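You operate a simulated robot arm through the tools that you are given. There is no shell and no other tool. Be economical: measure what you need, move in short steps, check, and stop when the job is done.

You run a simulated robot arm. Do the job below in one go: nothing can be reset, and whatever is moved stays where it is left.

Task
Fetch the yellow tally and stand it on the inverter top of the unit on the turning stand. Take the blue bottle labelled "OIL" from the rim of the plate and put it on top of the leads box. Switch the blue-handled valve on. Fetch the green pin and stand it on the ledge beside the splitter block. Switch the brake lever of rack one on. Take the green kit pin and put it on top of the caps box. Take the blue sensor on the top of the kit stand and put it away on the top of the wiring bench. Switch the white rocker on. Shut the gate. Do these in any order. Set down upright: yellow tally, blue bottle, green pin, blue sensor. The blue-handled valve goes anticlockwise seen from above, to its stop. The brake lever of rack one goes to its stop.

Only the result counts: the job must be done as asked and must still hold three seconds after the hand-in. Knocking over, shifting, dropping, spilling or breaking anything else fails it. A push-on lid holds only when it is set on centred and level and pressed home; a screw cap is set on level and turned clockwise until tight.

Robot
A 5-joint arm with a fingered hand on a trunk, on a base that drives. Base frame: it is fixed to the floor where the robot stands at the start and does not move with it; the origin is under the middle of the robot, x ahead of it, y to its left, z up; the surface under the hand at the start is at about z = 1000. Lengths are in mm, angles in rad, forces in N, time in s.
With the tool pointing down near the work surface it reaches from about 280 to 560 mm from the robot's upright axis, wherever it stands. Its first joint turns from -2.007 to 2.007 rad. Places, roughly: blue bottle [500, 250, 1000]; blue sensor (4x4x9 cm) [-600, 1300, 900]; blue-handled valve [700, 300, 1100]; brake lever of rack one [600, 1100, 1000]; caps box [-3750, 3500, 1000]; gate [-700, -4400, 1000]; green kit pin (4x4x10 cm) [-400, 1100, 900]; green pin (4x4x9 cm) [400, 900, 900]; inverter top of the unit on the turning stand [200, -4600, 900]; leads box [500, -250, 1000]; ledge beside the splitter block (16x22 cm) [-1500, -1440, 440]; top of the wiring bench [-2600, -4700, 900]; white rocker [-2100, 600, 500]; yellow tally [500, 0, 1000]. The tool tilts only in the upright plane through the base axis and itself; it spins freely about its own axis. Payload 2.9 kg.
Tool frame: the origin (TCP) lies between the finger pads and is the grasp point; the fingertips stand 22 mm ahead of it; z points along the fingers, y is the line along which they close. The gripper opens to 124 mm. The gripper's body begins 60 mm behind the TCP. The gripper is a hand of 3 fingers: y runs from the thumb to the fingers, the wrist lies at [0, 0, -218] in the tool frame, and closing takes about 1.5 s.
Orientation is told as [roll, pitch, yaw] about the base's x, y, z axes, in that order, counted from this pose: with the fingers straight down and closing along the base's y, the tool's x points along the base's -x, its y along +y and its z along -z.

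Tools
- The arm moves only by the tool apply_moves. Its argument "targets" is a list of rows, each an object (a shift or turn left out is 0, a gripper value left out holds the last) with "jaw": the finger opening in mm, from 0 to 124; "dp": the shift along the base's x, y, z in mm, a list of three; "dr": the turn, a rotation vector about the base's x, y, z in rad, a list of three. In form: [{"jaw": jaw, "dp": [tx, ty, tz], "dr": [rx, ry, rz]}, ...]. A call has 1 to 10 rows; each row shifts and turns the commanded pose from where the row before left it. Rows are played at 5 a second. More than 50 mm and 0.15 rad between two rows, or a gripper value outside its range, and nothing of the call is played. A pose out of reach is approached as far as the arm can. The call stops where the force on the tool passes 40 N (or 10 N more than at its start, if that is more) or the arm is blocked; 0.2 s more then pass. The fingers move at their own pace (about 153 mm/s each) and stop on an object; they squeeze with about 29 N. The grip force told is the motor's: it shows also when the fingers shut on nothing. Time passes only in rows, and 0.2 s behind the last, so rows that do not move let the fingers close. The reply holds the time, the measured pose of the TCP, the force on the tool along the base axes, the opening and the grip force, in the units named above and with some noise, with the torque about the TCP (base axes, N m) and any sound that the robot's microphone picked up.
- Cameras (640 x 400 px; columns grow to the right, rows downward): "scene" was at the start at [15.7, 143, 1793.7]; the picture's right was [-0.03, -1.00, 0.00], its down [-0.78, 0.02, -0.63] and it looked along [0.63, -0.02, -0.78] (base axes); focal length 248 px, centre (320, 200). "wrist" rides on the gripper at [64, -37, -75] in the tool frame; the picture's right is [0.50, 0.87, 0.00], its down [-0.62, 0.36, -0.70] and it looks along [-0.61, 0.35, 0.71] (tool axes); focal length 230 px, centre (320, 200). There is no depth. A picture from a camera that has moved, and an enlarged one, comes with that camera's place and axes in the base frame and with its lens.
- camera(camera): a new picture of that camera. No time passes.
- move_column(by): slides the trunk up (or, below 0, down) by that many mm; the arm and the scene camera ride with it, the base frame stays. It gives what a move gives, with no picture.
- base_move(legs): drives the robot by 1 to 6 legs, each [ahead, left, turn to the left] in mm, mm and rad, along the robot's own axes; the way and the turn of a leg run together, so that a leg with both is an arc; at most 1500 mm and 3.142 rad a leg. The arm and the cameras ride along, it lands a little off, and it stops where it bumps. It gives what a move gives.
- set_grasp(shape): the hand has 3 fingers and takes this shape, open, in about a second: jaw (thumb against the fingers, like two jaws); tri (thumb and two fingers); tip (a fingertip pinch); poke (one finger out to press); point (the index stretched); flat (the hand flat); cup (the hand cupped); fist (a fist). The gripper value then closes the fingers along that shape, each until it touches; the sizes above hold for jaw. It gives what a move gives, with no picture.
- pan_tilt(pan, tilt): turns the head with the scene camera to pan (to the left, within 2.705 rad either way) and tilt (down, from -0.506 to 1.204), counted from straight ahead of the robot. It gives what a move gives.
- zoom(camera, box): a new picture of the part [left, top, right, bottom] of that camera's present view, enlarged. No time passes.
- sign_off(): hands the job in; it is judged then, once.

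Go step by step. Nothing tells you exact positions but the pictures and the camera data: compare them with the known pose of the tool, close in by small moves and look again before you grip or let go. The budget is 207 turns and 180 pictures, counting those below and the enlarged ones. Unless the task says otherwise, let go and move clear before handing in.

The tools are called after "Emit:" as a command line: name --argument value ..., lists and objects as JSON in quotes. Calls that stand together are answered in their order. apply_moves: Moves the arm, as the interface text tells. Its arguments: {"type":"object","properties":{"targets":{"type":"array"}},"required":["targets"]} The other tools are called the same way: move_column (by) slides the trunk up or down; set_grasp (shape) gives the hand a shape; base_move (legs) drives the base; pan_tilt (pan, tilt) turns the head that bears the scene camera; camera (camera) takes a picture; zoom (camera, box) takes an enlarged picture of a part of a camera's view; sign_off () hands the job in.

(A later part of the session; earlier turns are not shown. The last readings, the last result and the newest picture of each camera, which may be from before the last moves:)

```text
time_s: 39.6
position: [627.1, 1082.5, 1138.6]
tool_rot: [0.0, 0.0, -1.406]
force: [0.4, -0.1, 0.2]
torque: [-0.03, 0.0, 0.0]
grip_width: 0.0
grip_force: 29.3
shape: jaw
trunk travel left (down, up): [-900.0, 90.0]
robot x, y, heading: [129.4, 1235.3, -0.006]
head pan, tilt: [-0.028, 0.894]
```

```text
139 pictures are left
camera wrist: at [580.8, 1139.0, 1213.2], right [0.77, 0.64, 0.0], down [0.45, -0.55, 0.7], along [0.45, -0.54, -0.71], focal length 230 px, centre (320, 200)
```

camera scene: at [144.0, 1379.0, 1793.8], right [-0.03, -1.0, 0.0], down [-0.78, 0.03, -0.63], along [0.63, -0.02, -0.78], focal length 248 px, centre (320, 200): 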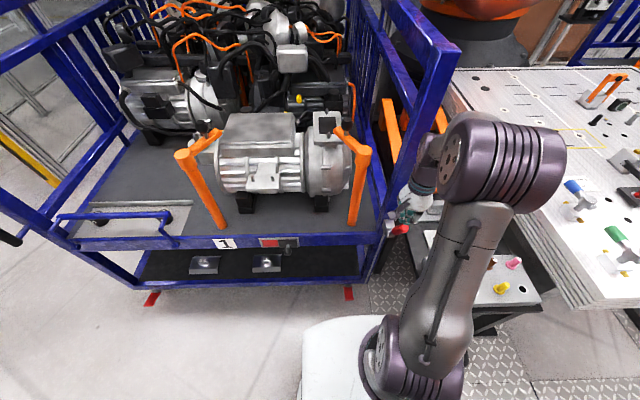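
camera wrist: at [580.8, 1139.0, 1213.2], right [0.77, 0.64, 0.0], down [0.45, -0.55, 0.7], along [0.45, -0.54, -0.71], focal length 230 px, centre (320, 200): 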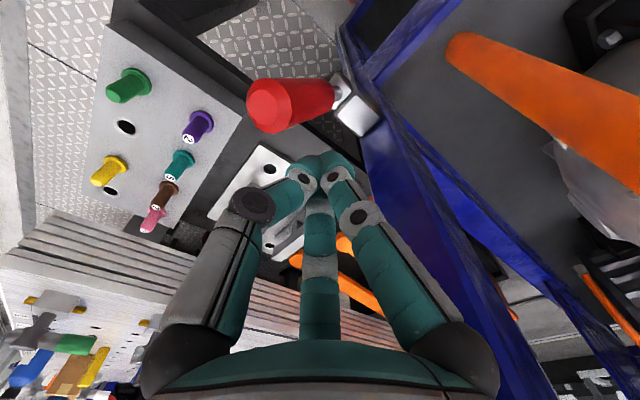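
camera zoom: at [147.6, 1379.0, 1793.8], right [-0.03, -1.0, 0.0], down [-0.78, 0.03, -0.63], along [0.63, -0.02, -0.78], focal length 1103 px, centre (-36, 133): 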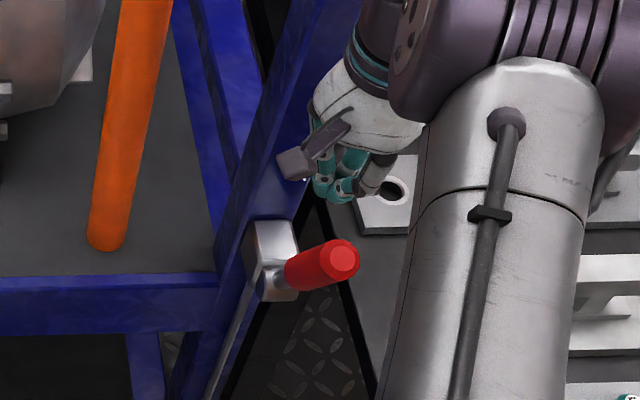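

The fingers are behind the lever's tip. I lower and pull along the lever's arc toward the robot.

Emit:
apply_moves --targets '[{"dp": [0, 2, -38]}, {"dp": [-20, 0, -5]}, {"dp": [-25, 0, -12]}, {"dp": [-22, 0, -16]}, {}]'

Emit:
zoom --camera "scene" --box '[340, 170, 460, 260]'

```text
time_s: 40.8
position: [562.3, 1086.3, 1067.1]
tool_rot: [0.002, 0.001, -1.406]
force: [1.2, 1.1, 0.5]
torque: [-0.01, -0.02, -0.04]
grip_width: 0.1
grip_force: 29.1
shape: jaw
trunk travel left (down, up): [-900.0, 90.0]
robot x, y, heading: [129.6, 1237.9, -0.002]
head pan, tilt: [-0.028, 0.894]
```

```text
4.44 times, centred on (400, 215) of scene
camera zoom: at [146.5, 1379.7, 1793.7], right [-0.03, -1.0, 0.0], down [-0.78, 0.03, -0.63], along [0.63, -0.02, -0.78], focal length 1103 px, centre (-36, 133)
```

zoom: 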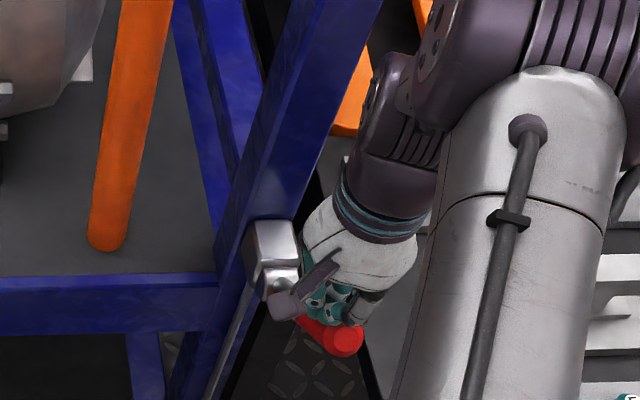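

The lever moves with little resistance in this direction. I continue down along the arc to its stop.

Emit:
apply_moves --targets '[{"dp": [-18, 0, -14]}, {"dp": [-14, 0, -24]}, {"dp": [-12, 0, -28]}, {"dp": [-6, 0, -30]}, {"dp": [-2, 0, -25]}, {"dp": [0, 0, -25]}, {"dp": [3, 0, -25]}, {"dp": [5, 0, -25]}, {}]'

Emit:
zoom --camera "scene" --box '[320, 170, 460, 300]'

Emit:
camera --camera "wrist"

```text
time_s: 42.3
position: [505.7, 1087.1, 920.9]
tool_rot: [0.002, -0.002, -1.405]
force: [-6.1, 2.1, 21.9]
torque: [-0.02, 0.11, 0.01]
grip_width: 0.1
grip_force: 29.2
shape: jaw
trunk travel left (down, up): [-900.0, 90.0]
robot x, y, heading: [127.7, 1235.5, -0.008]
head pan, tilt: [-0.028, 0.894]
stopped in row 7: the force on the tool passed its limit at 88 N (the readings are from after the stop); the commanded pose is now the measured one
```

```text
3.08 times, centred on (390, 235) of scene
camera zoom: at [141.9, 1381.8, 1793.8], right [-0.03, -1.0, 0.0], down [-0.78, 0.03, -0.63], along [0.63, -0.02, -0.78], focal length 764 px, centre (105, 92)
```

zoom: 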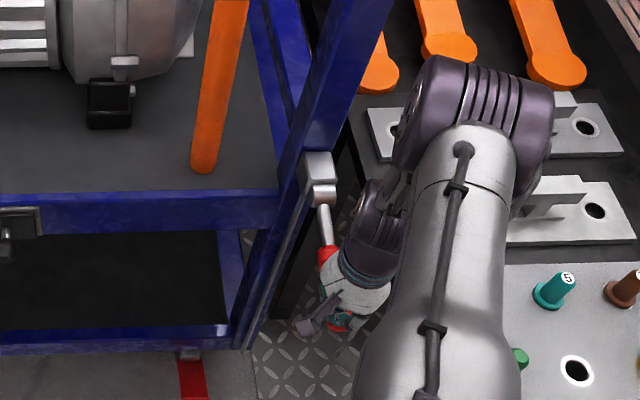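

```text
136 pictures are left
camera wrist: at [459.4, 1143.4, 994.9], right [0.77, 0.64, 0.0], down [0.45, -0.55, 0.7], along [0.45, -0.54, -0.71], focal length 230 px, centre (320, 200)
```

wrist: 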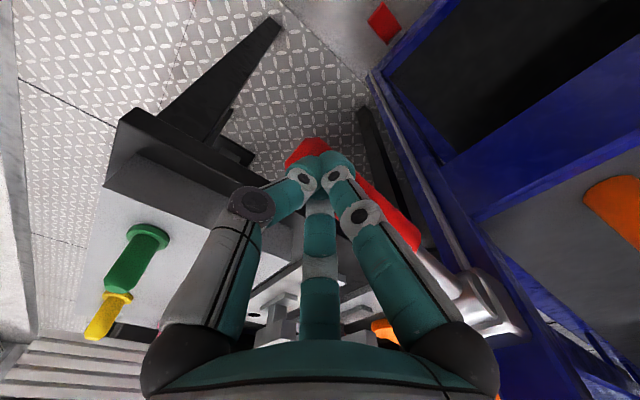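

The lever hit its stop (88 N). I rise and check it stays.

Emit:
apply_moves --targets '[{"dp": [0, 0, 40]}, {"dp": [-10, 0, 45]}, {"dp": [-10, 0, 45]}, {"dp": [-10, 0, 45]}, {"dp": [-10, -10, 45]}, {"dp": [-10, -10, 45]}, {"dp": [-10, -10, 45]}]'

Emit:
camera --camera "scene"

```text
time_s: 43.9
position: [444.8, 1056.6, 1231.1]
tool_rot: [0.0, -0.002, -1.407]
force: [0.4, 0.0, 0.1]
torque: [-0.01, -0.03, 0.01]
grip_width: 0.1
grip_force: 29.2
shape: jaw
trunk travel left (down, up): [-900.0, 90.0]
robot x, y, heading: [129.6, 1235.9, -0.006]
head pan, tilt: [-0.028, 0.894]
```

```text
135 pictures are left
camera scene: at [144.0, 1380.3, 1793.7], right [-0.03, -1.0, 0.0], down [-0.78, 0.03, -0.63], along [0.63, -0.02, -0.78], focal length 248 px, centre (320, 200)
```

scene: 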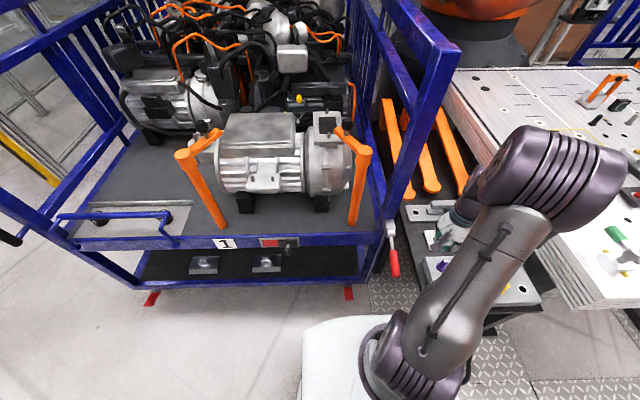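

Lever is down at its stop. Next the green pin: back off, drive right in front of the pin table and look.

Emit:
base_move --legs '[[-140, 0, 0], [0, -310, 0]]'

Emit:
apply_moves --targets '[{"jaw": 60, "dp": [30, 0, 0], "dr": [0, 0, 0.14]}, {"dp": [30, 0, 0], "dr": [0, 0, 0.14]}, {"dr": [0, 0, 0.14]}, {"dr": [0, 0, 0.14]}, {"dr": [0, 0, 0.14]}, {"dr": [0, 0, 0.14]}, {"dr": [0, 0, 0.14]}, {"dr": [0, 0, 0.14]}, {"dr": [0, 0, 0.14]}, {"dr": [0, 0, 0.14]}]'

Emit:
camera --camera "scene"

Emit:
camera --camera "wrist"

```text
time_s: 47.0
position: [307.7, 733.5, 1230.3]
tool_rot: [-0.001, -0.003, -1.405]
force: [0.6, 0.1, 0.0]
torque: [0.0, 0.01, -0.02]
grip_width: 0.2
grip_force: 29.1
shape: jaw
trunk travel left (down, up): [-900.0, 90.0]
robot x, y, heading: [-12.0, 910.3, -0.007]
head pan, tilt: [-0.028, 0.894]
```

```text
time_s: 49.2
position: [369.2, 732.9, 1229.5]
tool_rot: [0.002, 0.0, -0.002]
force: [0.2, 0.4, 0.0]
torque: [0.03, 0.0, 0.01]
grip_width: 59.8
grip_force: 0.1
shape: jaw
trunk travel left (down, up): [-900.0, 90.0]
robot x, y, heading: [-11.6, 911.6, -0.003]
head pan, tilt: [-0.028, 0.894]
```

```text
134 pictures are left
camera scene: at [7.3, 1055.4, 1793.7], right [-0.03, -1.0, 0.0], down [-0.78, 0.03, -0.63], along [0.63, -0.02, -0.78], focal length 248 px, centre (320, 200)
```

scene: 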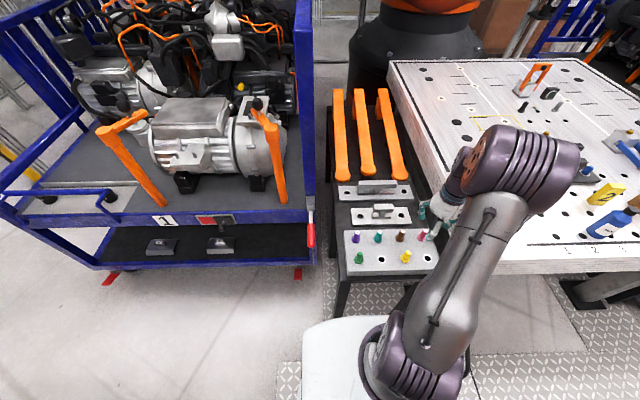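

```text
133 pictures are left
camera wrist: at [304.5, 695.2, 1305.7], right [-0.5, 0.87, 0.0], down [0.62, 0.36, 0.7], along [0.61, 0.35, -0.71], focal length 230 px, centre (320, 200)
```

wrist: 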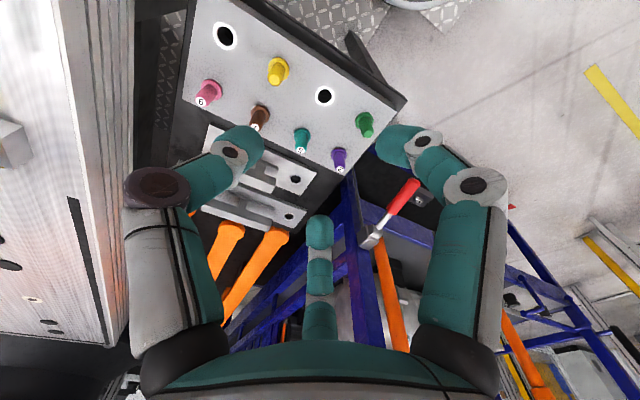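

Emit:
zoom --camera "scene" --box '[330, 220, 440, 290]'

Emit:
zoom --camera "wrist" --box '[240, 40, 420, 190]'

```text
5.71 times, centred on (385, 255) of scene
camera zoom: at [7.3, 1055.4, 1793.7], right [-0.03, -1.0, 0.0], down [-0.78, 0.03, -0.63], along [0.63, -0.02, -0.78], focal length 1418 px, centre (-51, -114)
```

zoom: 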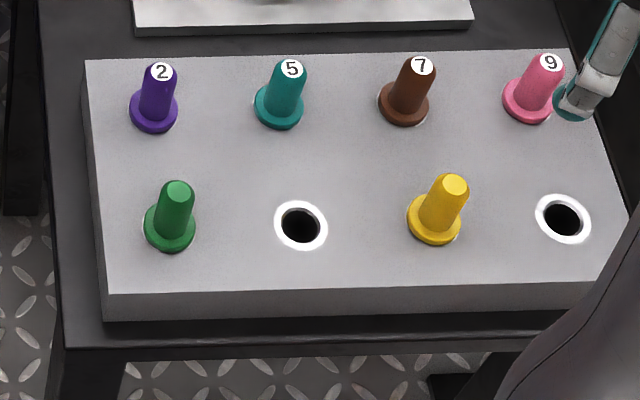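

```text
2.67 times, centred on (330, 115) of wrist
camera zoom: at [304.5, 695.2, 1305.7], right [-0.5, 0.87, 0.0], down [0.62, 0.36, 0.7], along [0.61, 0.35, -0.71], focal length 614 px, centre (293, 427)
```

zoom: 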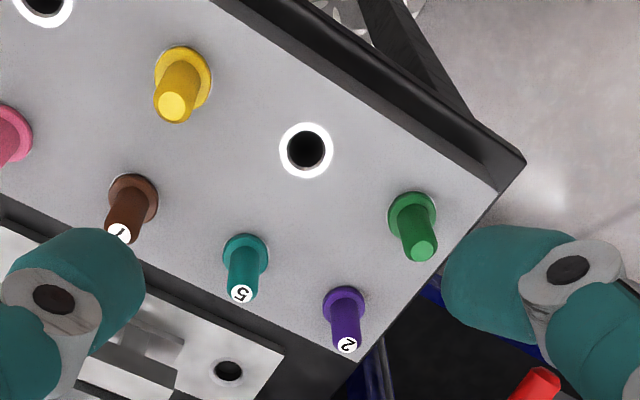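

The green pin (collar at z≈850, top ≈901) is at about (450, 884). I move above it.

Emit:
apply_moves --targets '[{"dp": [13, 25, -36]}, {"dp": [13, 25, -36]}, {"dp": [13, 25, -36]}, {"dp": [14, 25, -36]}, {"dp": [14, 25, -36]}, {"dp": [14, 26, -36]}]'

Emit:
camera --camera "wrist"

Emit:
zoom --camera "scene" --box '[310, 200, 440, 290]'

```text
time_s: 50.6
position: [448.5, 886.7, 1014.0]
tool_rot: [-0.002, 0.001, -0.004]
force: [0.5, -0.2, -0.7]
torque: [-0.01, 0.0, -0.02]
grip_width: 59.7
grip_force: 0.0
shape: jaw
trunk travel left (down, up): [-900.0, 90.0]
robot x, y, heading: [-11.8, 910.1, -0.007]
head pan, tilt: [-0.028, 0.894]
```

```text
130 pictures are left
camera wrist: at [385.6, 849.1, 1089.6], right [-0.5, 0.87, 0.0], down [0.62, 0.35, 0.7], along [0.61, 0.35, -0.71], focal length 230 px, centre (320, 200)
```

wrist: 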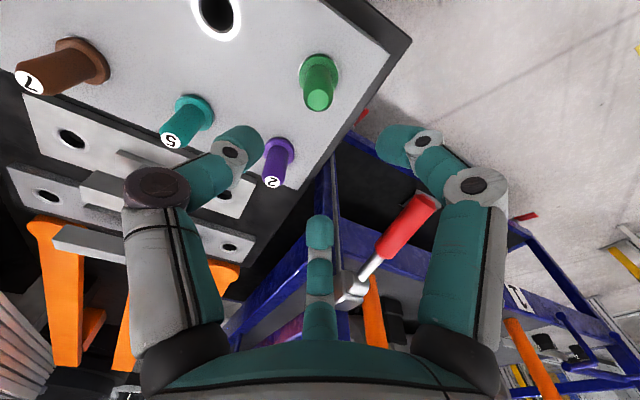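

```text
4.44 times, centred on (375, 245) of scene
camera zoom: at [8.6, 1056.9, 1793.7], right [-0.03, -1.0, 0.0], down [-0.78, 0.03, -0.63], along [0.63, -0.02, -0.78], focal length 1103 px, centre (76, 0)
```

zoom: 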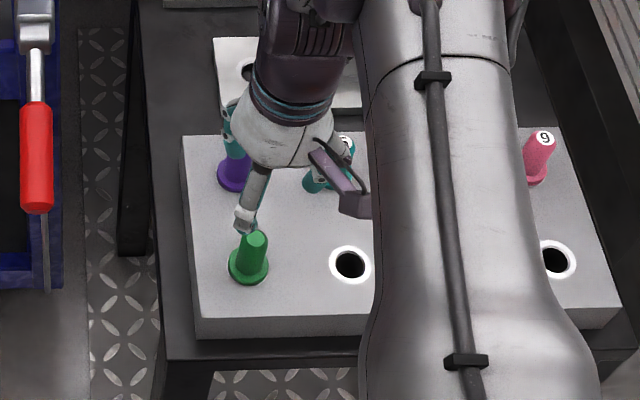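

The pin is at (445, 884). I descend and grip its head.

Emit:
apply_moves --targets '[{"dp": [-3, -3, -40]}, {"dp": [0, 0, -40]}, {"dp": [0, 0, -30]}, {"dp": [0, 0, -19]}]'

Emit:
camera --camera "wrist"

```text
time_s: 51.6
position: [447.5, 878.6, 884.9]
tool_rot: [0.0, 0.0, -0.005]
force: [-0.2, 0.4, 0.2]
torque: [-0.01, -0.02, 0.0]
grip_width: 59.9
grip_force: 0.1
shape: jaw
trunk travel left (down, up): [-900.0, 90.0]
robot x, y, heading: [-6.5, 910.3, -0.001]
head pan, tilt: [-0.028, 0.894]
```

```text
128 pictures are left
camera wrist: at [383.3, 841.6, 959.8], right [-0.5, 0.87, 0.0], down [0.62, 0.35, 0.7], along [0.61, 0.35, -0.71], focal length 230 px, centre (320, 200)
```

wrist: 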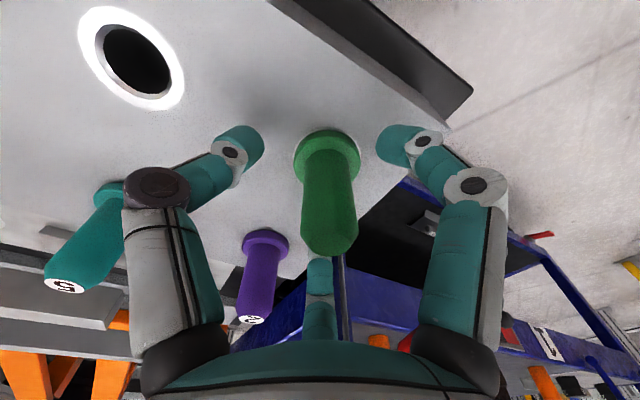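

Nearly centred; shift +5 in y and close, then lift slowly.

Emit:
apply_moves --targets '[{"dp": [0, 5, 0]}, {"jaw": 5}, {}, {}, {}, {}, {}]'

Emit:
apply_moves --targets '[{"dp": [0, 0, 15]}, {"dp": [0, 0, 30]}, {"dp": [0, 0, 40]}, {"dp": [0, 0, 40]}, {"dp": [0, 0, 40]}, {"dp": [0, 0, 40]}]'

Emit:
camera --camera "wrist"

Emit:
zoom --camera "scene" --box '[310, 180, 440, 290]'

```text
time_s: 53.2
position: [446.5, 884.2, 883.9]
tool_rot: [-0.001, 0.0, -0.005]
force: [-0.4, -0.6, -0.2]
torque: [0.01, -0.01, 0.01]
grip_width: 15.7
grip_force: 28.8
shape: jaw
trunk travel left (down, up): [-900.0, 90.0]
robot x, y, heading: [-4.8, 910.4, -0.004]
head pan, tilt: [-0.028, 0.894]
```

```text
time_s: 54.6
position: [443.2, 887.2, 1090.7]
tool_rot: [0.0, -0.001, -0.005]
force: [0.7, 0.1, -0.8]
torque: [0.0, -0.01, 0.01]
grip_width: 16.2
grip_force: 28.4
shape: jaw
trunk travel left (down, up): [-900.0, 90.0]
robot x, y, heading: [-10.2, 912.4, -0.003]
head pan, tilt: [-0.028, 0.894]
```

```text
127 pictures are left
camera wrist: at [379.6, 849.8, 1167.2], right [-0.5, 0.87, 0.0], down [0.62, 0.35, 0.7], along [0.61, 0.35, -0.71], focal length 230 px, centre (320, 200)
```

wrist: 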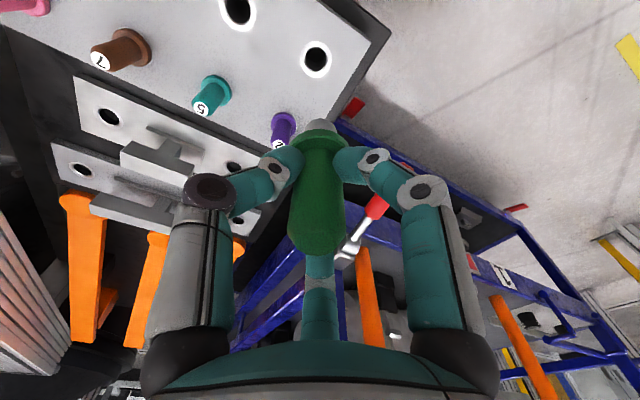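

```text
3.64 times, centred on (375, 235) of scene
camera zoom: at [6.2, 1055.6, 1793.7], right [-0.03, -1.0, 0.0], down [-0.78, 0.03, -0.63], along [0.63, -0.02, -0.78], focal length 902 px, centre (120, 73)
```

zoom: 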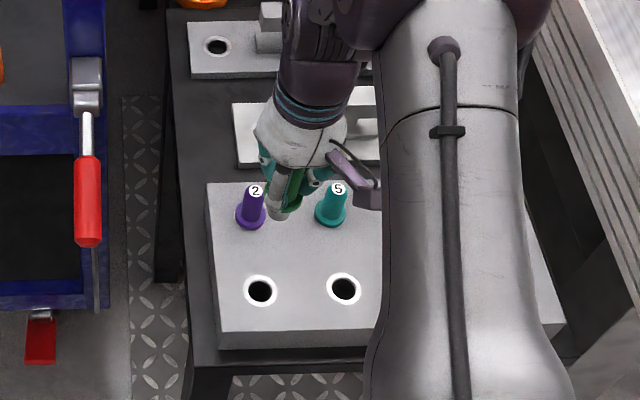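

The pin is out, with a short grey shank below the collar. Before driving I look around to learn the way.

Emit:
pan_tilt --pan 2.6 --tilt 0.45

Emit:
camera --camera "scene"

Emit:
pan_tilt --pan -2.6 --tilt 0.4

Emit:
camera --camera "scene"

Emit:
pan_tilt --pan -1.5 --tilt 0.4

Emit:
camera --camera "scene"

```text
time_s: 56.9
position: [444.4, 886.1, 1091.1]
tool_rot: [0.0, 0.0, -0.005]
force: [-0.3, -0.1, -1.8]
torque: [0.01, -0.02, -0.05]
grip_width: 16.2
grip_force: 29.0
shape: jaw
trunk travel left (down, up): [-900.0, 90.0]
robot x, y, heading: [-12.4, 905.5, -0.006]
head pan, tilt: [2.601, 0.45]
```

```text
125 pictures are left
camera scene: at [-146.8, 1105.7, 1831.6], right [0.52, 0.85, 0.0], down [0.37, -0.23, -0.9], along [-0.77, 0.47, -0.44], focal length 248 px, centre (320, 200)
```

scene: 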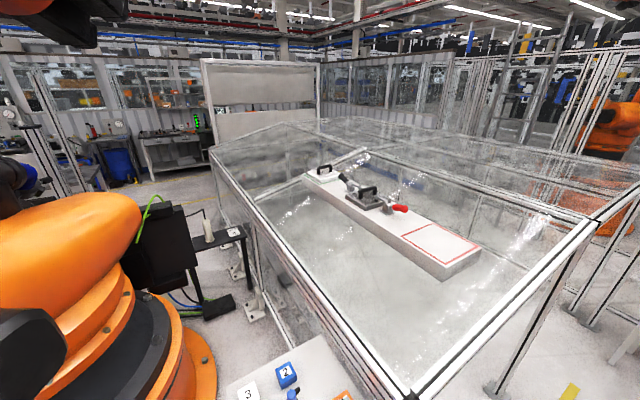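

```text
time_s: 61.0
position: [444.0, 886.7, 1091.7]
tool_rot: [0.0, 0.001, -0.005]
force: [0.0, -0.5, -2.4]
torque: [-0.04, -0.03, 0.0]
grip_width: 16.1
grip_force: 29.0
shape: jaw
trunk travel left (down, up): [-900.0, 90.0]
robot x, y, heading: [-4.7, 911.2, -0.006]
head pan, tilt: [-2.601, 0.4]
```

```text
124 pictures are left
camera scene: at [-147.8, 1010.6, 1836.3], right [-0.51, 0.86, 0.0], down [0.33, 0.2, -0.92], along [-0.79, -0.47, -0.39], focal length 248 px, centre (320, 200)
```

scene: 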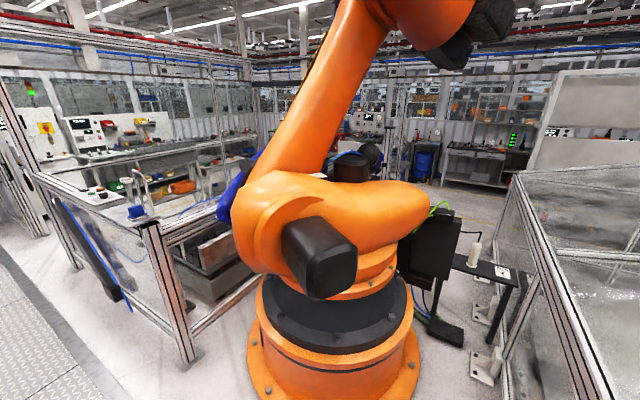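

```text
time_s: 62.3
position: [444.2, 886.4, 1089.7]
tool_rot: [-0.001, -0.001, -0.005]
force: [0.2, 0.4, -2.0]
torque: [-0.01, -0.01, 0.01]
grip_width: 16.0
grip_force: 28.7
shape: jaw
trunk travel left (down, up): [-900.0, 90.0]
robot x, y, heading: [-8.3, 912.0, -0.005]
head pan, tilt: [-1.499, 0.4]
```

```text
123 pictures are left
camera scene: at [-62.1, 965.5, 1836.3], right [-1.0, -0.07, 0.0], down [-0.03, 0.39, -0.92], along [0.06, -0.92, -0.39], focal length 248 px, centre (320, 200)
```

scene: 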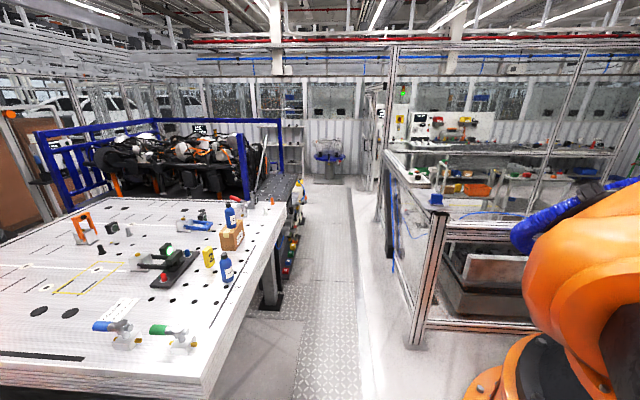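

I zoom toward the splitter area and the aisle to understand the access.

Emit:
zoom --camera "scene" --box '[380, 130, 560, 340]'

Emit:
zoom --camera "scene" --box '[270, 120, 390, 230]'

```text
1.90 times, centred on (470, 235) of scene
camera zoom: at [-62.1, 965.5, 1836.3], right [-1.0, -0.07, 0.0], down [-0.03, 0.39, -0.92], along [0.06, -0.92, -0.39], focal length 473 px, centre (34, 133)
```

zoom: 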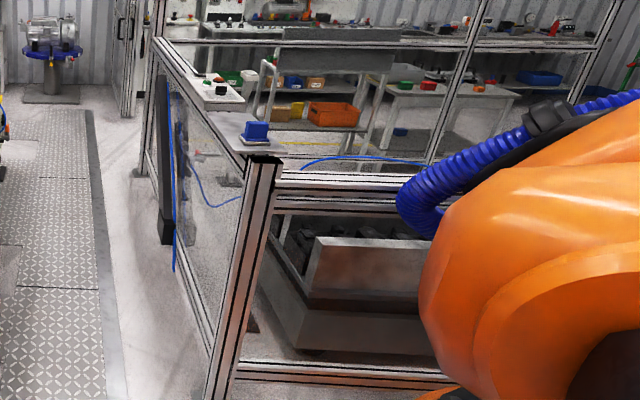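

```text
3.64 times, centred on (330, 175) of scene
camera zoom: at [-62.1, 965.5, 1836.3], right [-1.0, -0.07, 0.0], down [-0.03, 0.39, -0.92], along [0.06, -0.92, -0.39], focal length 902 px, centre (284, 291)
```

zoom: 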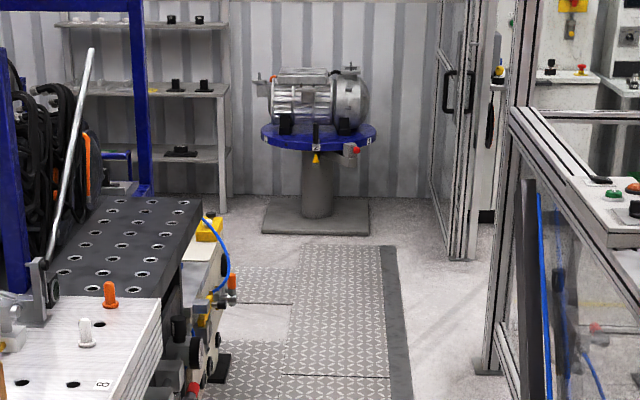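

The turning stand is at the end of the aisle; the splitter area lies in a low-fenced cell. I raise and tuck the arm, turn down the aisle and look over the fence.

Emit:
apply_moves --targets '[{"dp": [-10, 0, 45]}, {"dp": [-10, 0, 45]}, {"dp": [-10, 0, 45]}, {"dp": [-15, 0, 25]}, {"dp": [-20, 0, 0]}]'

Emit:
base_move --legs '[[0, -400, 0], [-130, 0, 0], [0, 0, -1.571], [1500, 0, 0]]'

Emit:
pan_tilt --pan -0.9 --tilt 0.6

Emit:
camera --camera "scene"

Emit:
pan_tilt --pan -2.0 --tilt 0.5

Emit:
camera --camera "scene"

```text
time_s: 63.5
position: [378.5, 884.9, 1250.7]
tool_rot: [0.001, -0.001, -0.006]
force: [0.3, -0.2, -2.1]
torque: [0.0, 0.05, -0.03]
grip_width: 16.0
grip_force: 29.0
shape: jaw
trunk travel left (down, up): [-900.0, 90.0]
robot x, y, heading: [-8.2, 913.3, -0.004]
head pan, tilt: [-1.499, 0.4]
```

```text
time_s: 78.0
position: [-323.2, -1398.6, 1250.9]
tool_rot: [0.001, -0.001, -1.661]
force: [0.8, 0.0, -1.6]
torque: [0.0, -0.02, 0.0]
grip_width: 16.1
grip_force: 29.3
shape: jaw
trunk travel left (down, up): [-900.0, 90.0]
robot x, y, heading: [-264.5, -1013.8, -1.662]
head pan, tilt: [-1.499, 0.4]
```

```text
time_s: 79.0
position: [-323.1, -1398.4, 1250.4]
tool_rot: [0.001, 0.001, -1.661]
force: [-0.4, -0.4, -2.9]
torque: [-0.01, 0.02, 0.02]
grip_width: 16.3
grip_force: 28.7
shape: jaw
trunk travel left (down, up): [-900.0, 90.0]
robot x, y, heading: [-262.4, -1015.0, -1.661]
head pan, tilt: [-0.901, 0.6]
```

```text
120 pictures are left
camera scene: at [-186.7, -1016.1, 1818.1], right [-0.55, 0.84, 0.0], down [0.47, 0.31, -0.83], along [-0.69, -0.45, -0.56], focal length 248 px, centre (320, 200)
```

scene: 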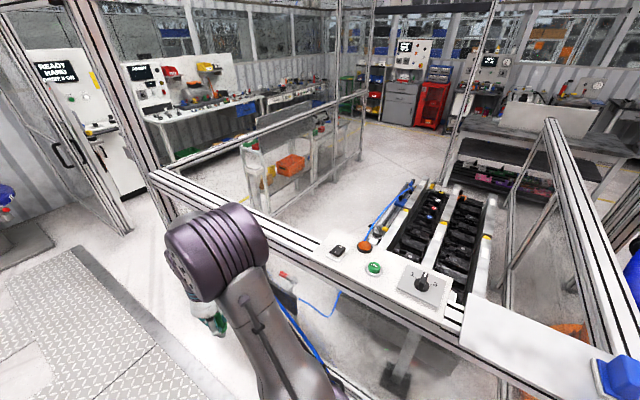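

```text
time_s: 80.3
position: [-323.4, -1399.9, 1250.6]
tool_rot: [-0.002, 0.0, -1.663]
force: [0.3, 0.6, -2.5]
torque: [0.04, 0.01, 0.01]
grip_width: 16.0
grip_force: 29.0
shape: jaw
trunk travel left (down, up): [-900.0, 90.0]
robot x, y, heading: [-261.5, -1014.4, -1.665]
head pan, tilt: [-2.0, 0.499]
```

```text
119 pictures are left
camera scene: at [-191.7, -922.9, 1827.1], right [0.5, 0.87, 0.0], down [0.42, -0.24, -0.88], along [-0.76, 0.44, -0.48], focal length 248 px, centre (320, 200)
```

scene: 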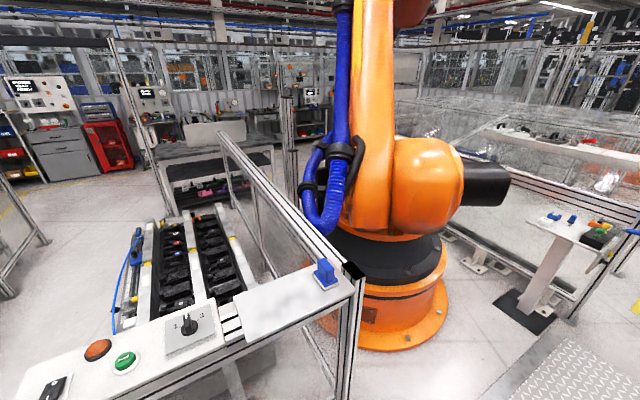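

The cell is open on its far (−x) side; the ledge should appear near pixel (369,252) of the first view. I re-aim and zoom there.

Emit:
pan_tilt --pan -0.9 --tilt 0.6

Emit:
zoom --camera "scene" --box '[320, 170, 500, 300]'

Emit:
zoom --camera "scene" --box '[0, 30, 380, 260]'

```text
time_s: 81.7
position: [-322.8, -1399.2, 1250.1]
tool_rot: [0.002, 0.0, -1.661]
force: [-0.3, 0.6, -2.6]
torque: [-0.02, 0.0, 0.03]
grip_width: 16.0
grip_force: 28.7
shape: jaw
trunk travel left (down, up): [-900.0, 90.0]
robot x, y, heading: [-260.3, -1014.1, -1.662]
head pan, tilt: [-0.901, 0.6]
```

```text
3.08 times, centred on (410, 235) of scene
camera zoom: at [-186.7, -1016.3, 1818.0], right [-0.55, 0.84, 0.0], down [0.47, 0.31, -0.83], along [-0.69, -0.45, -0.56], focal length 764 px, centre (43, 92)
```

zoom: 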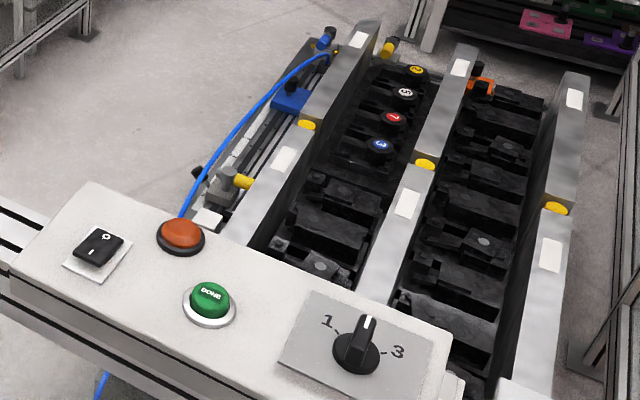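

```text
1.68 times, centred on (190, 145) of scene
camera zoom: at [-186.7, -1016.3, 1818.0], right [-0.55, 0.84, 0.0], down [0.47, 0.31, -0.83], along [-0.69, -0.45, -0.56], focal length 418 px, centre (539, 293)
```

zoom: 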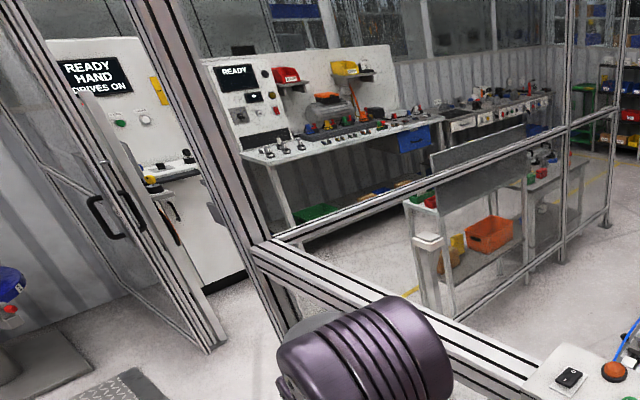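

The ledge sits by the cart inside the cell. The gate opening between the fence corner and the sliding door gives access; I drive to it, face −x and look.

Emit:
base_move --legs '[[0, 0, 0.091], [1150, 0, 0], [1150, 0, 0], [0, 0, -1.571]]'

Emit:
pan_tilt --pan -0.35 --tilt 0.4

Emit:
camera --camera "scene"

Emit:
pan_tilt --pan 1.0 --tilt 0.4

Emit:
camera --camera "scene"

```text
time_s: 97.7
position: [-661.9, -3364.7, 1250.5]
tool_rot: [0.0, -0.001, 3.14]
force: [-0.1, -0.8, -3.0]
torque: [-0.01, 0.0, 0.02]
grip_width: 16.0
grip_force: 29.2
shape: jaw
trunk travel left (down, up): [-900.0, 90.0]
robot x, y, heading: [-270.1, -3392.1, 3.143]
head pan, tilt: [-0.901, 0.6]
```

```text
time_s: 98.7
position: [-661.5, -3364.2, 1250.0]
tool_rot: [0.0, 0.001, 3.141]
force: [-0.3, -0.5, -2.3]
torque: [0.0, -0.02, 0.0]
grip_width: 15.9
grip_force: 28.8
shape: jaw
trunk travel left (down, up): [-900.0, 90.0]
robot x, y, heading: [-274.1, -3391.2, 3.142]
head pan, tilt: [-0.351, 0.4]
```

```text
116 pictures are left
camera scene: at [-300.6, -3504.5, 1836.2], right [0.35, 0.94, 0.0], down [0.37, -0.13, -0.92], along [-0.86, 0.32, -0.39], focal length 248 px, centre (320, 200)
```

scene: 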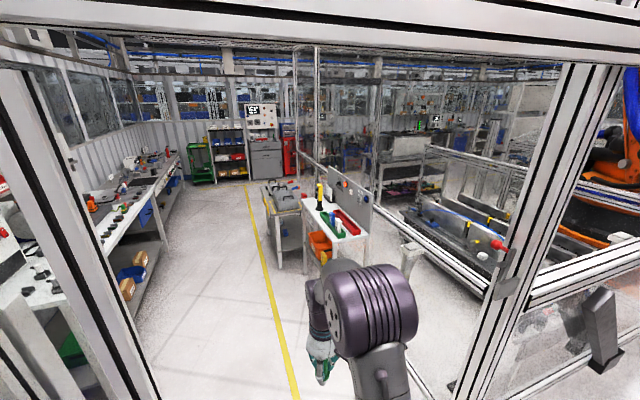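

```text
time_s: 100.2
position: [-662.5, -3364.5, 1249.4]
tool_rot: [0.001, 0.0, 3.139]
force: [0.3, -0.4, -2.2]
torque: [0.0, 0.0, -0.01]
grip_width: 16.1
grip_force: 28.9
shape: jaw
trunk travel left (down, up): [-900.0, 90.0]
robot x, y, heading: [-273.0, -3391.0, 3.144]
head pan, tilt: [1.0, 0.4]
```

```text
115 pictures are left
camera scene: at [-264.0, -3614.4, 1836.2], right [-0.84, 0.54, 0.0], down [0.21, 0.33, -0.92], along [-0.5, -0.77, -0.39], focal length 248 px, centre (320, 200)
```

scene: 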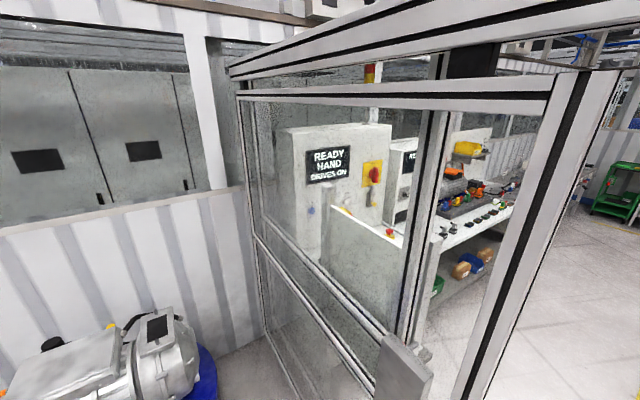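

The portal opening spans y≈−2560…−3750; a corridor lies beyond (bench front y≈−4290). I lower the trunk to clear the beam and drive through, then to the open end of the cell.

Emit:
move_column --by -200

Emit:
base_move --legs '[[0, -100, 0], [1000, 0, 0], [0, 400, 0], [1450, 0, 0], [1450, 0, 0]]'

Emit:
pan_tilt --pan -1.3 --tilt 0.45

Emit:
camera --camera "scene"

Emit:
pan_tilt --pan -2.3 --tilt 0.45

Emit:
camera --camera "scene"

```text
time_s: 102.3
position: [-661.7, -3365.3, 1051.3]
tool_rot: [-0.001, 0.0, 3.139]
force: [0.0, 0.9, -1.3]
torque: [0.01, -0.02, -0.02]
grip_width: 15.9
grip_force: 29.1
shape: jaw
trunk travel left (down, up): [-700.0, 290.0]
robot x, y, heading: [-273.1, -3390.5, 3.141]
head pan, tilt: [1.0, 0.4]
```

```text
time_s: 124.2
position: [-4624.7, -3491.7, 1051.6]
tool_rot: [0.0, 0.001, 3.078]
force: [0.1, 0.5, -2.3]
torque: [-0.01, 0.01, 0.01]
grip_width: 15.5
grip_force: 29.4
shape: jaw
trunk travel left (down, up): [-700.0, 290.0]
robot x, y, heading: [-4240.7, -3543.5, 3.077]
head pan, tilt: [1.0, 0.4]
```

```text
time_s: 126.3
position: [-4625.3, -3492.3, 1050.2]
tool_rot: [0.001, 0.0, 3.077]
force: [-0.9, 1.1, -2.7]
torque: [0.03, 0.03, 0.01]
grip_width: 15.9
grip_force: 29.4
shape: jaw
trunk travel left (down, up): [-700.0, 290.0]
robot x, y, heading: [-4239.6, -3544.4, 3.073]
head pan, tilt: [-1.3, 0.45]
```

```text
114 pictures are left
camera scene: at [-4207.3, -3601.0, 1631.6], right [0.98, 0.21, 0.0], down [0.09, -0.43, -0.9], along [-0.18, 0.88, -0.44], focal length 248 px, centre (320, 200)
```

scene: 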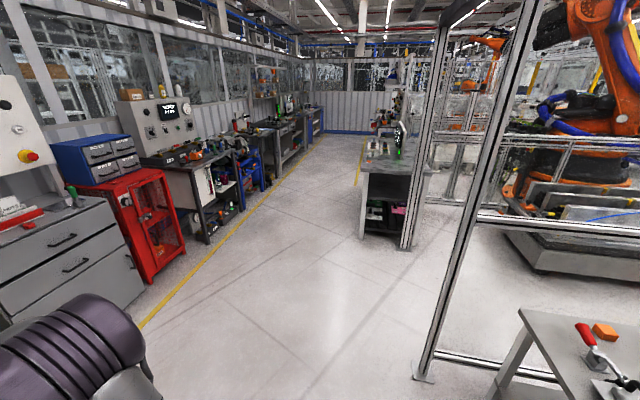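

```text
time_s: 127.6
position: [-4624.8, -3491.9, 1049.6]
tool_rot: [-0.001, -0.001, 3.077]
force: [0.5, 0.0, -2.4]
torque: [-0.03, 0.0, -0.04]
grip_width: 16.2
grip_force: 28.9
shape: jaw
trunk travel left (down, up): [-700.0, 290.0]
robot x, y, heading: [-4239.8, -3545.8, 3.083]
head pan, tilt: [-2.3, 0.45]
```

```text
113 pictures are left
camera scene: at [-4122.9, -3626.5, 1631.6], right [0.7, -0.71, 0.0], down [-0.31, -0.31, -0.9], along [0.64, 0.63, -0.44], focal length 248 px, centre (320, 200)
```

scene: 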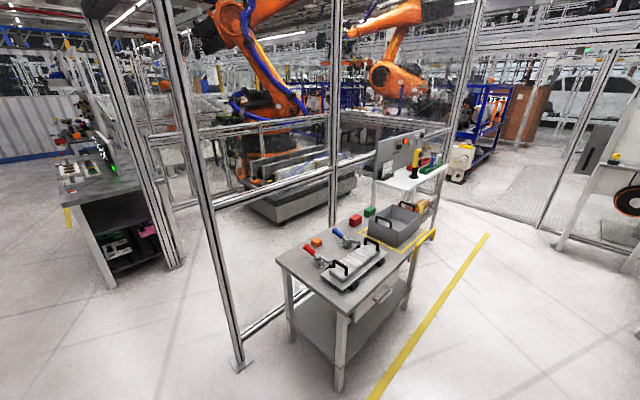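

The cell is entered at x≈−3740 between y −2610 and −1266; the cart's −y side is at y≈−1380. I turn to face +y and drive up to y≈−1930.

Emit:
base_move --legs '[[0, 0, -1.506], [1000, 0, 0], [615, 0, 0]]'

Emit:
pan_tilt --pan -1.2 --tilt 0.45

Emit:
camera --camera "scene"

```text
time_s: 139.6
position: [-4186.9, -1535.2, 1050.2]
tool_rot: [0.001, 0.0, 1.558]
force: [-0.8, -0.1, -2.6]
torque: [-0.02, -0.01, 0.01]
grip_width: 16.0
grip_force: 29.1
shape: jaw
trunk travel left (down, up): [-700.0, 290.0]
robot x, y, heading: [-4221.9, -1923.8, 1.561]
head pan, tilt: [-2.3, 0.45]
```

```text
time_s: 140.9
position: [-4187.9, -1535.8, 1050.1]
tool_rot: [0.0, -0.002, 1.559]
force: [0.7, 0.2, -2.2]
torque: [0.0, 0.04, 0.02]
grip_width: 16.2
grip_force: 28.9
shape: jaw
trunk travel left (down, up): [-700.0, 290.0]
robot x, y, heading: [-4217.0, -1925.8, 1.56]
head pan, tilt: [-1.201, 0.45]
```

```text
112 pictures are left
camera scene: at [-4278.5, -1949.6, 1631.6], right [0.35, -0.94, 0.0], down [-0.41, -0.15, -0.9], along [0.84, 0.31, -0.44], focal length 248 px, centre (320, 200)
```

scene: 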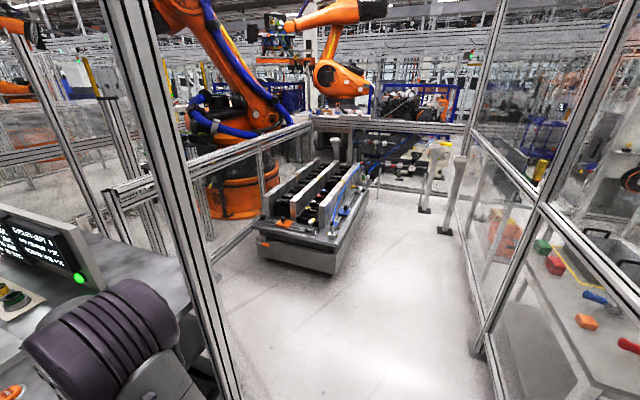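

The doorway is clear, the cart stands inside. I back a little from the bench, and strafe right along the cart's side.

Emit:
base_move --legs '[[-90, 0, 0.01], [0, -1400, 0], [0, -1270, 0]]'

Emit:
pan_tilt --pan 0.0 --tilt 0.8

Emit:
camera --camera "scene"

```text
time_s: 154.4
position: [-1569.7, -1580.0, 1050.3]
tool_rot: [0.0, -0.001, 1.598]
force: [0.1, 0.4, -1.7]
torque: [0.02, -0.02, -0.01]
grip_width: 16.0
grip_force: 29.0
shape: jaw
trunk travel left (down, up): [-700.0, 290.0]
robot x, y, heading: [-1585.6, -1971.0, 1.596]
head pan, tilt: [-1.201, 0.45]
```

```text
time_s: 155.8
position: [-1570.9, -1580.7, 1050.6]
tool_rot: [-0.001, -0.001, 1.598]
force: [-0.3, -0.7, -2.0]
torque: [-0.02, -0.04, 0.0]
grip_width: 15.9
grip_force: 29.3
shape: jaw
trunk travel left (down, up): [-700.0, 290.0]
robot x, y, heading: [-1586.1, -1968.1, 1.601]
head pan, tilt: [0.0, 0.799]
```

```text
111 pictures are left
camera scene: at [-1730.3, -1953.0, 1601.2], right [1.0, 0.03, 0.0], down [0.02, -0.72, -0.7], along [-0.02, 0.7, -0.72], focal length 248 px, centre (320, 200)
```

scene: 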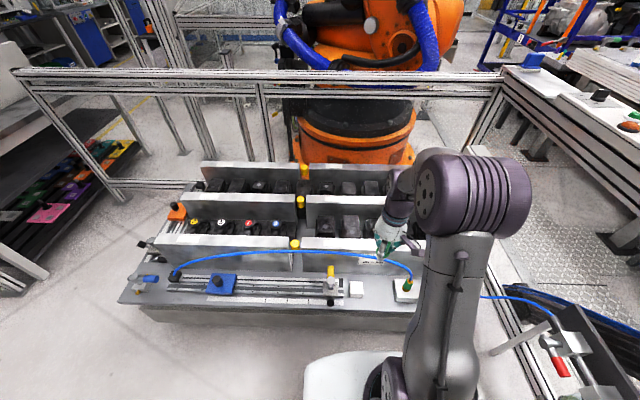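

I zoom on the ledge area near the white block with the blue hose.

Emit:
zoom --camera "scene" --box '[310, 240, 450, 330]'

Emit:
camera --camera "wrist"

```text
4.44 times, centred on (380, 285) of scene
camera zoom: at [-1730.3, -1953.0, 1601.2], right [1.0, 0.03, 0.0], down [0.02, -0.72, -0.7], along [-0.02, 0.7, -0.72], focal length 1103 px, centre (53, -178)
```

zoom: 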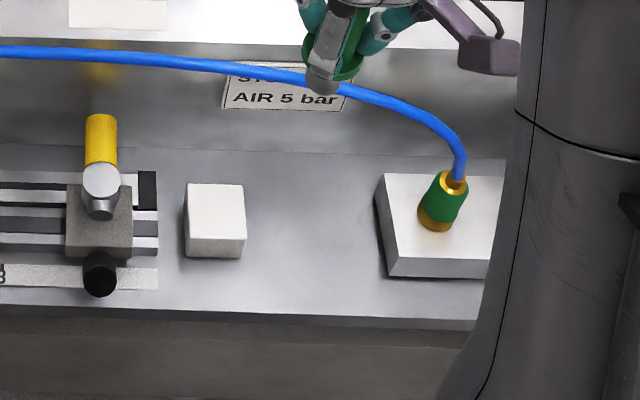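

```text
109 pictures are left
camera wrist: at [-1530.7, -1644.2, 1126.0], right [-0.85, -0.52, 0.0], down [-0.37, 0.61, 0.7], along [-0.37, 0.6, -0.71], focal length 230 px, centre (320, 200)
```

wrist: 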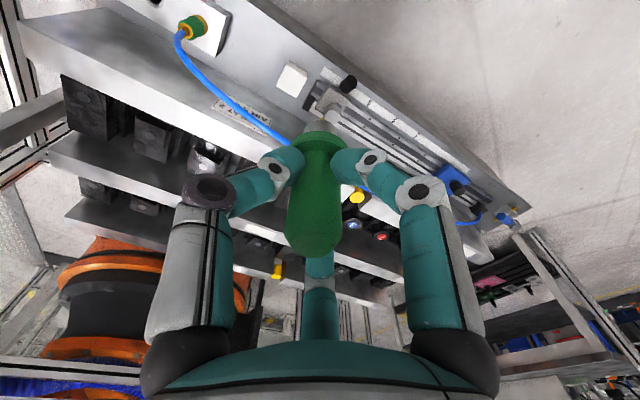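

The free ledge patch lies between the white cube and the hose block; I target (−1468, −1468) at z≈440, staying clear of the hose behind. I close in with the base and place the arm above it.

Emit:
base_move --legs '[[60, -60, -0.03]]'

Emit:
move_column --by -300

Emit:
camera --camera "wrist"

Emit:
camera --camera "scene"

```text
time_s: 156.9
position: [-1497.5, -1521.9, 1049.7]
tool_rot: [0.001, 0.0, 1.571]
force: [-1.0, -0.2, -1.9]
torque: [-0.01, 0.02, 0.0]
grip_width: 16.0
grip_force: 28.8
shape: jaw
trunk travel left (down, up): [-700.0, 290.0]
robot x, y, heading: [-1526.0, -1909.4, 1.568]
head pan, tilt: [0.0, 0.799]
```

```text
time_s: 159.9
position: [-1499.3, -1521.1, 750.5]
tool_rot: [0.0, -0.001, 1.568]
force: [0.6, -0.3, -1.9]
torque: [-0.02, 0.01, 0.01]
grip_width: 16.0
grip_force: 29.3
shape: jaw
trunk travel left (down, up): [-400.0, 590.0]
robot x, y, heading: [-1523.2, -1909.0, 1.574]
head pan, tilt: [0.0, 0.799]
```

```text
108 pictures are left
camera wrist: at [-1461.4, -1586.1, 826.0], right [-0.87, -0.5, 0.0], down [-0.36, 0.62, 0.7], along [-0.35, 0.61, -0.71], focal length 230 px, centre (320, 200)
```

wrist: 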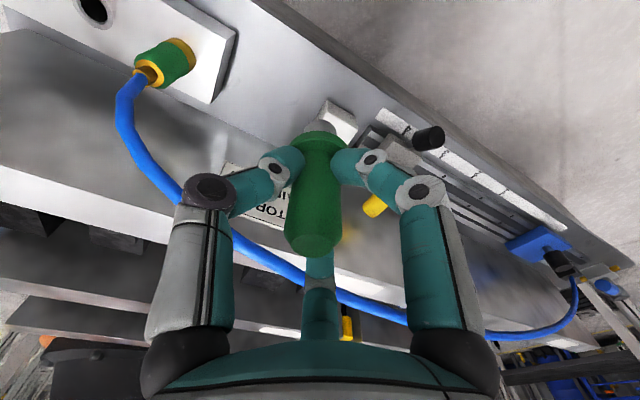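

```text
107 pictures are left
camera scene: at [-1670.4, -1888.8, 1301.2], right [1.0, 0.0, 0.0], down [0.0, -0.72, -0.7], along [0.0, 0.7, -0.72], focal length 248 px, centre (320, 200)
```

scene: 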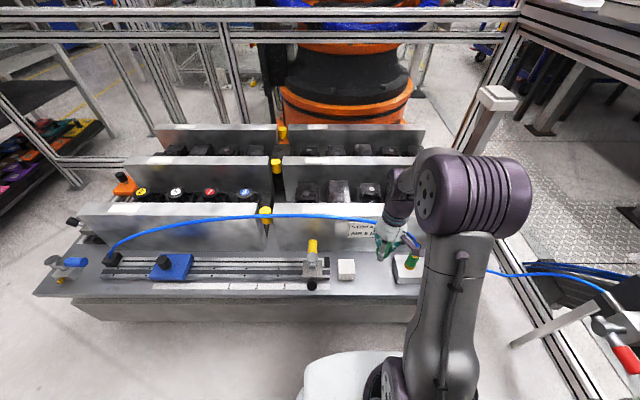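

Target patch projects to free ledge in the wrist view. I move above it and lower the trunk to just above contact.

Emit:
apply_moves --targets '[{"dp": [16, 26, 0]}, {"dp": [15, 27, 0]}, {}]'

Emit:
move_column --by -170

Emit:
camera --camera "wrist"

Emit:
zoom --camera "scene" --box '[290, 180, 450, 320]'

```text
time_s: 160.7
position: [-1467.2, -1468.9, 750.4]
tool_rot: [-0.001, 0.0, 1.57]
force: [-0.4, 0.2, -1.9]
torque: [0.03, -0.01, 0.0]
grip_width: 15.8
grip_force: 28.5
shape: jaw
trunk travel left (down, up): [-400.0, 590.0]
robot x, y, heading: [-1525.7, -1910.4, 1.575]
head pan, tilt: [0.0, 0.799]
```

```text
time_s: 162.6
position: [-1468.1, -1469.4, 580.3]
tool_rot: [-0.001, 0.001, 1.568]
force: [0.6, 0.6, -1.6]
torque: [-0.03, -0.01, -0.02]
grip_width: 16.1
grip_force: 29.1
shape: jaw
trunk travel left (down, up): [-230.0, 760.0]
robot x, y, heading: [-1525.3, -1909.0, 1.569]
head pan, tilt: [0.0, 0.799]
```

```text
106 pictures are left
camera wrist: at [-1430.1, -1533.5, 656.7], right [-0.87, -0.5, 0.0], down [-0.36, 0.62, 0.7], along [-0.35, 0.61, -0.71], focal length 230 px, centre (320, 200)
```

wrist: 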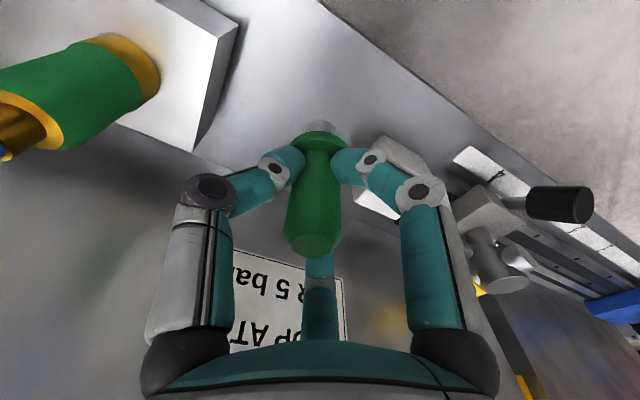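

```text
2.86 times, centred on (370, 250) of scene
camera zoom: at [-1670.3, -1888.7, 1131.2], right [1.0, 0.0, 0.0], down [0.0, -0.72, -0.7], along [0.0, 0.7, -0.72], focal length 709 px, centre (177, 57)
```

zoom: 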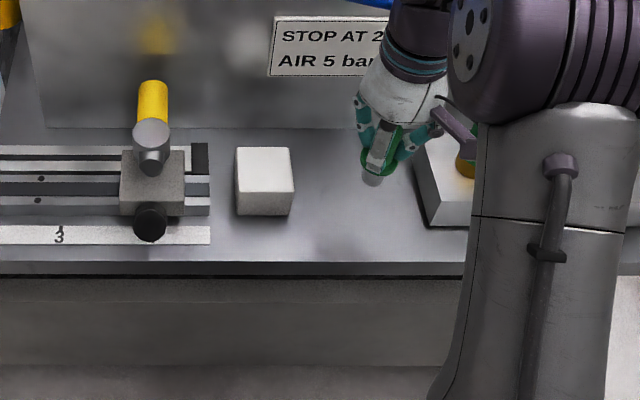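

Clear of neighbours. I lower in small steps until contact.

Emit:
apply_moves --targets '[{"dp": [0, 0, -30]}, {"dp": [0, 0, -20]}, {"dp": [0, 0, -6]}, {"dp": [0, 0, -4]}, {}]'

```text
time_s: 163.8
position: [-1467.8, -1468.1, 521.4]
tool_rot: [0.0, 0.001, 1.569]
force: [0.1, -0.1, -2.5]
torque: [0.01, 0.03, 0.03]
grip_width: 16.0
grip_force: 28.8
shape: jaw
trunk travel left (down, up): [-230.0, 760.0]
robot x, y, heading: [-1525.4, -1913.2, 1.57]
head pan, tilt: [0.0, 0.799]
```

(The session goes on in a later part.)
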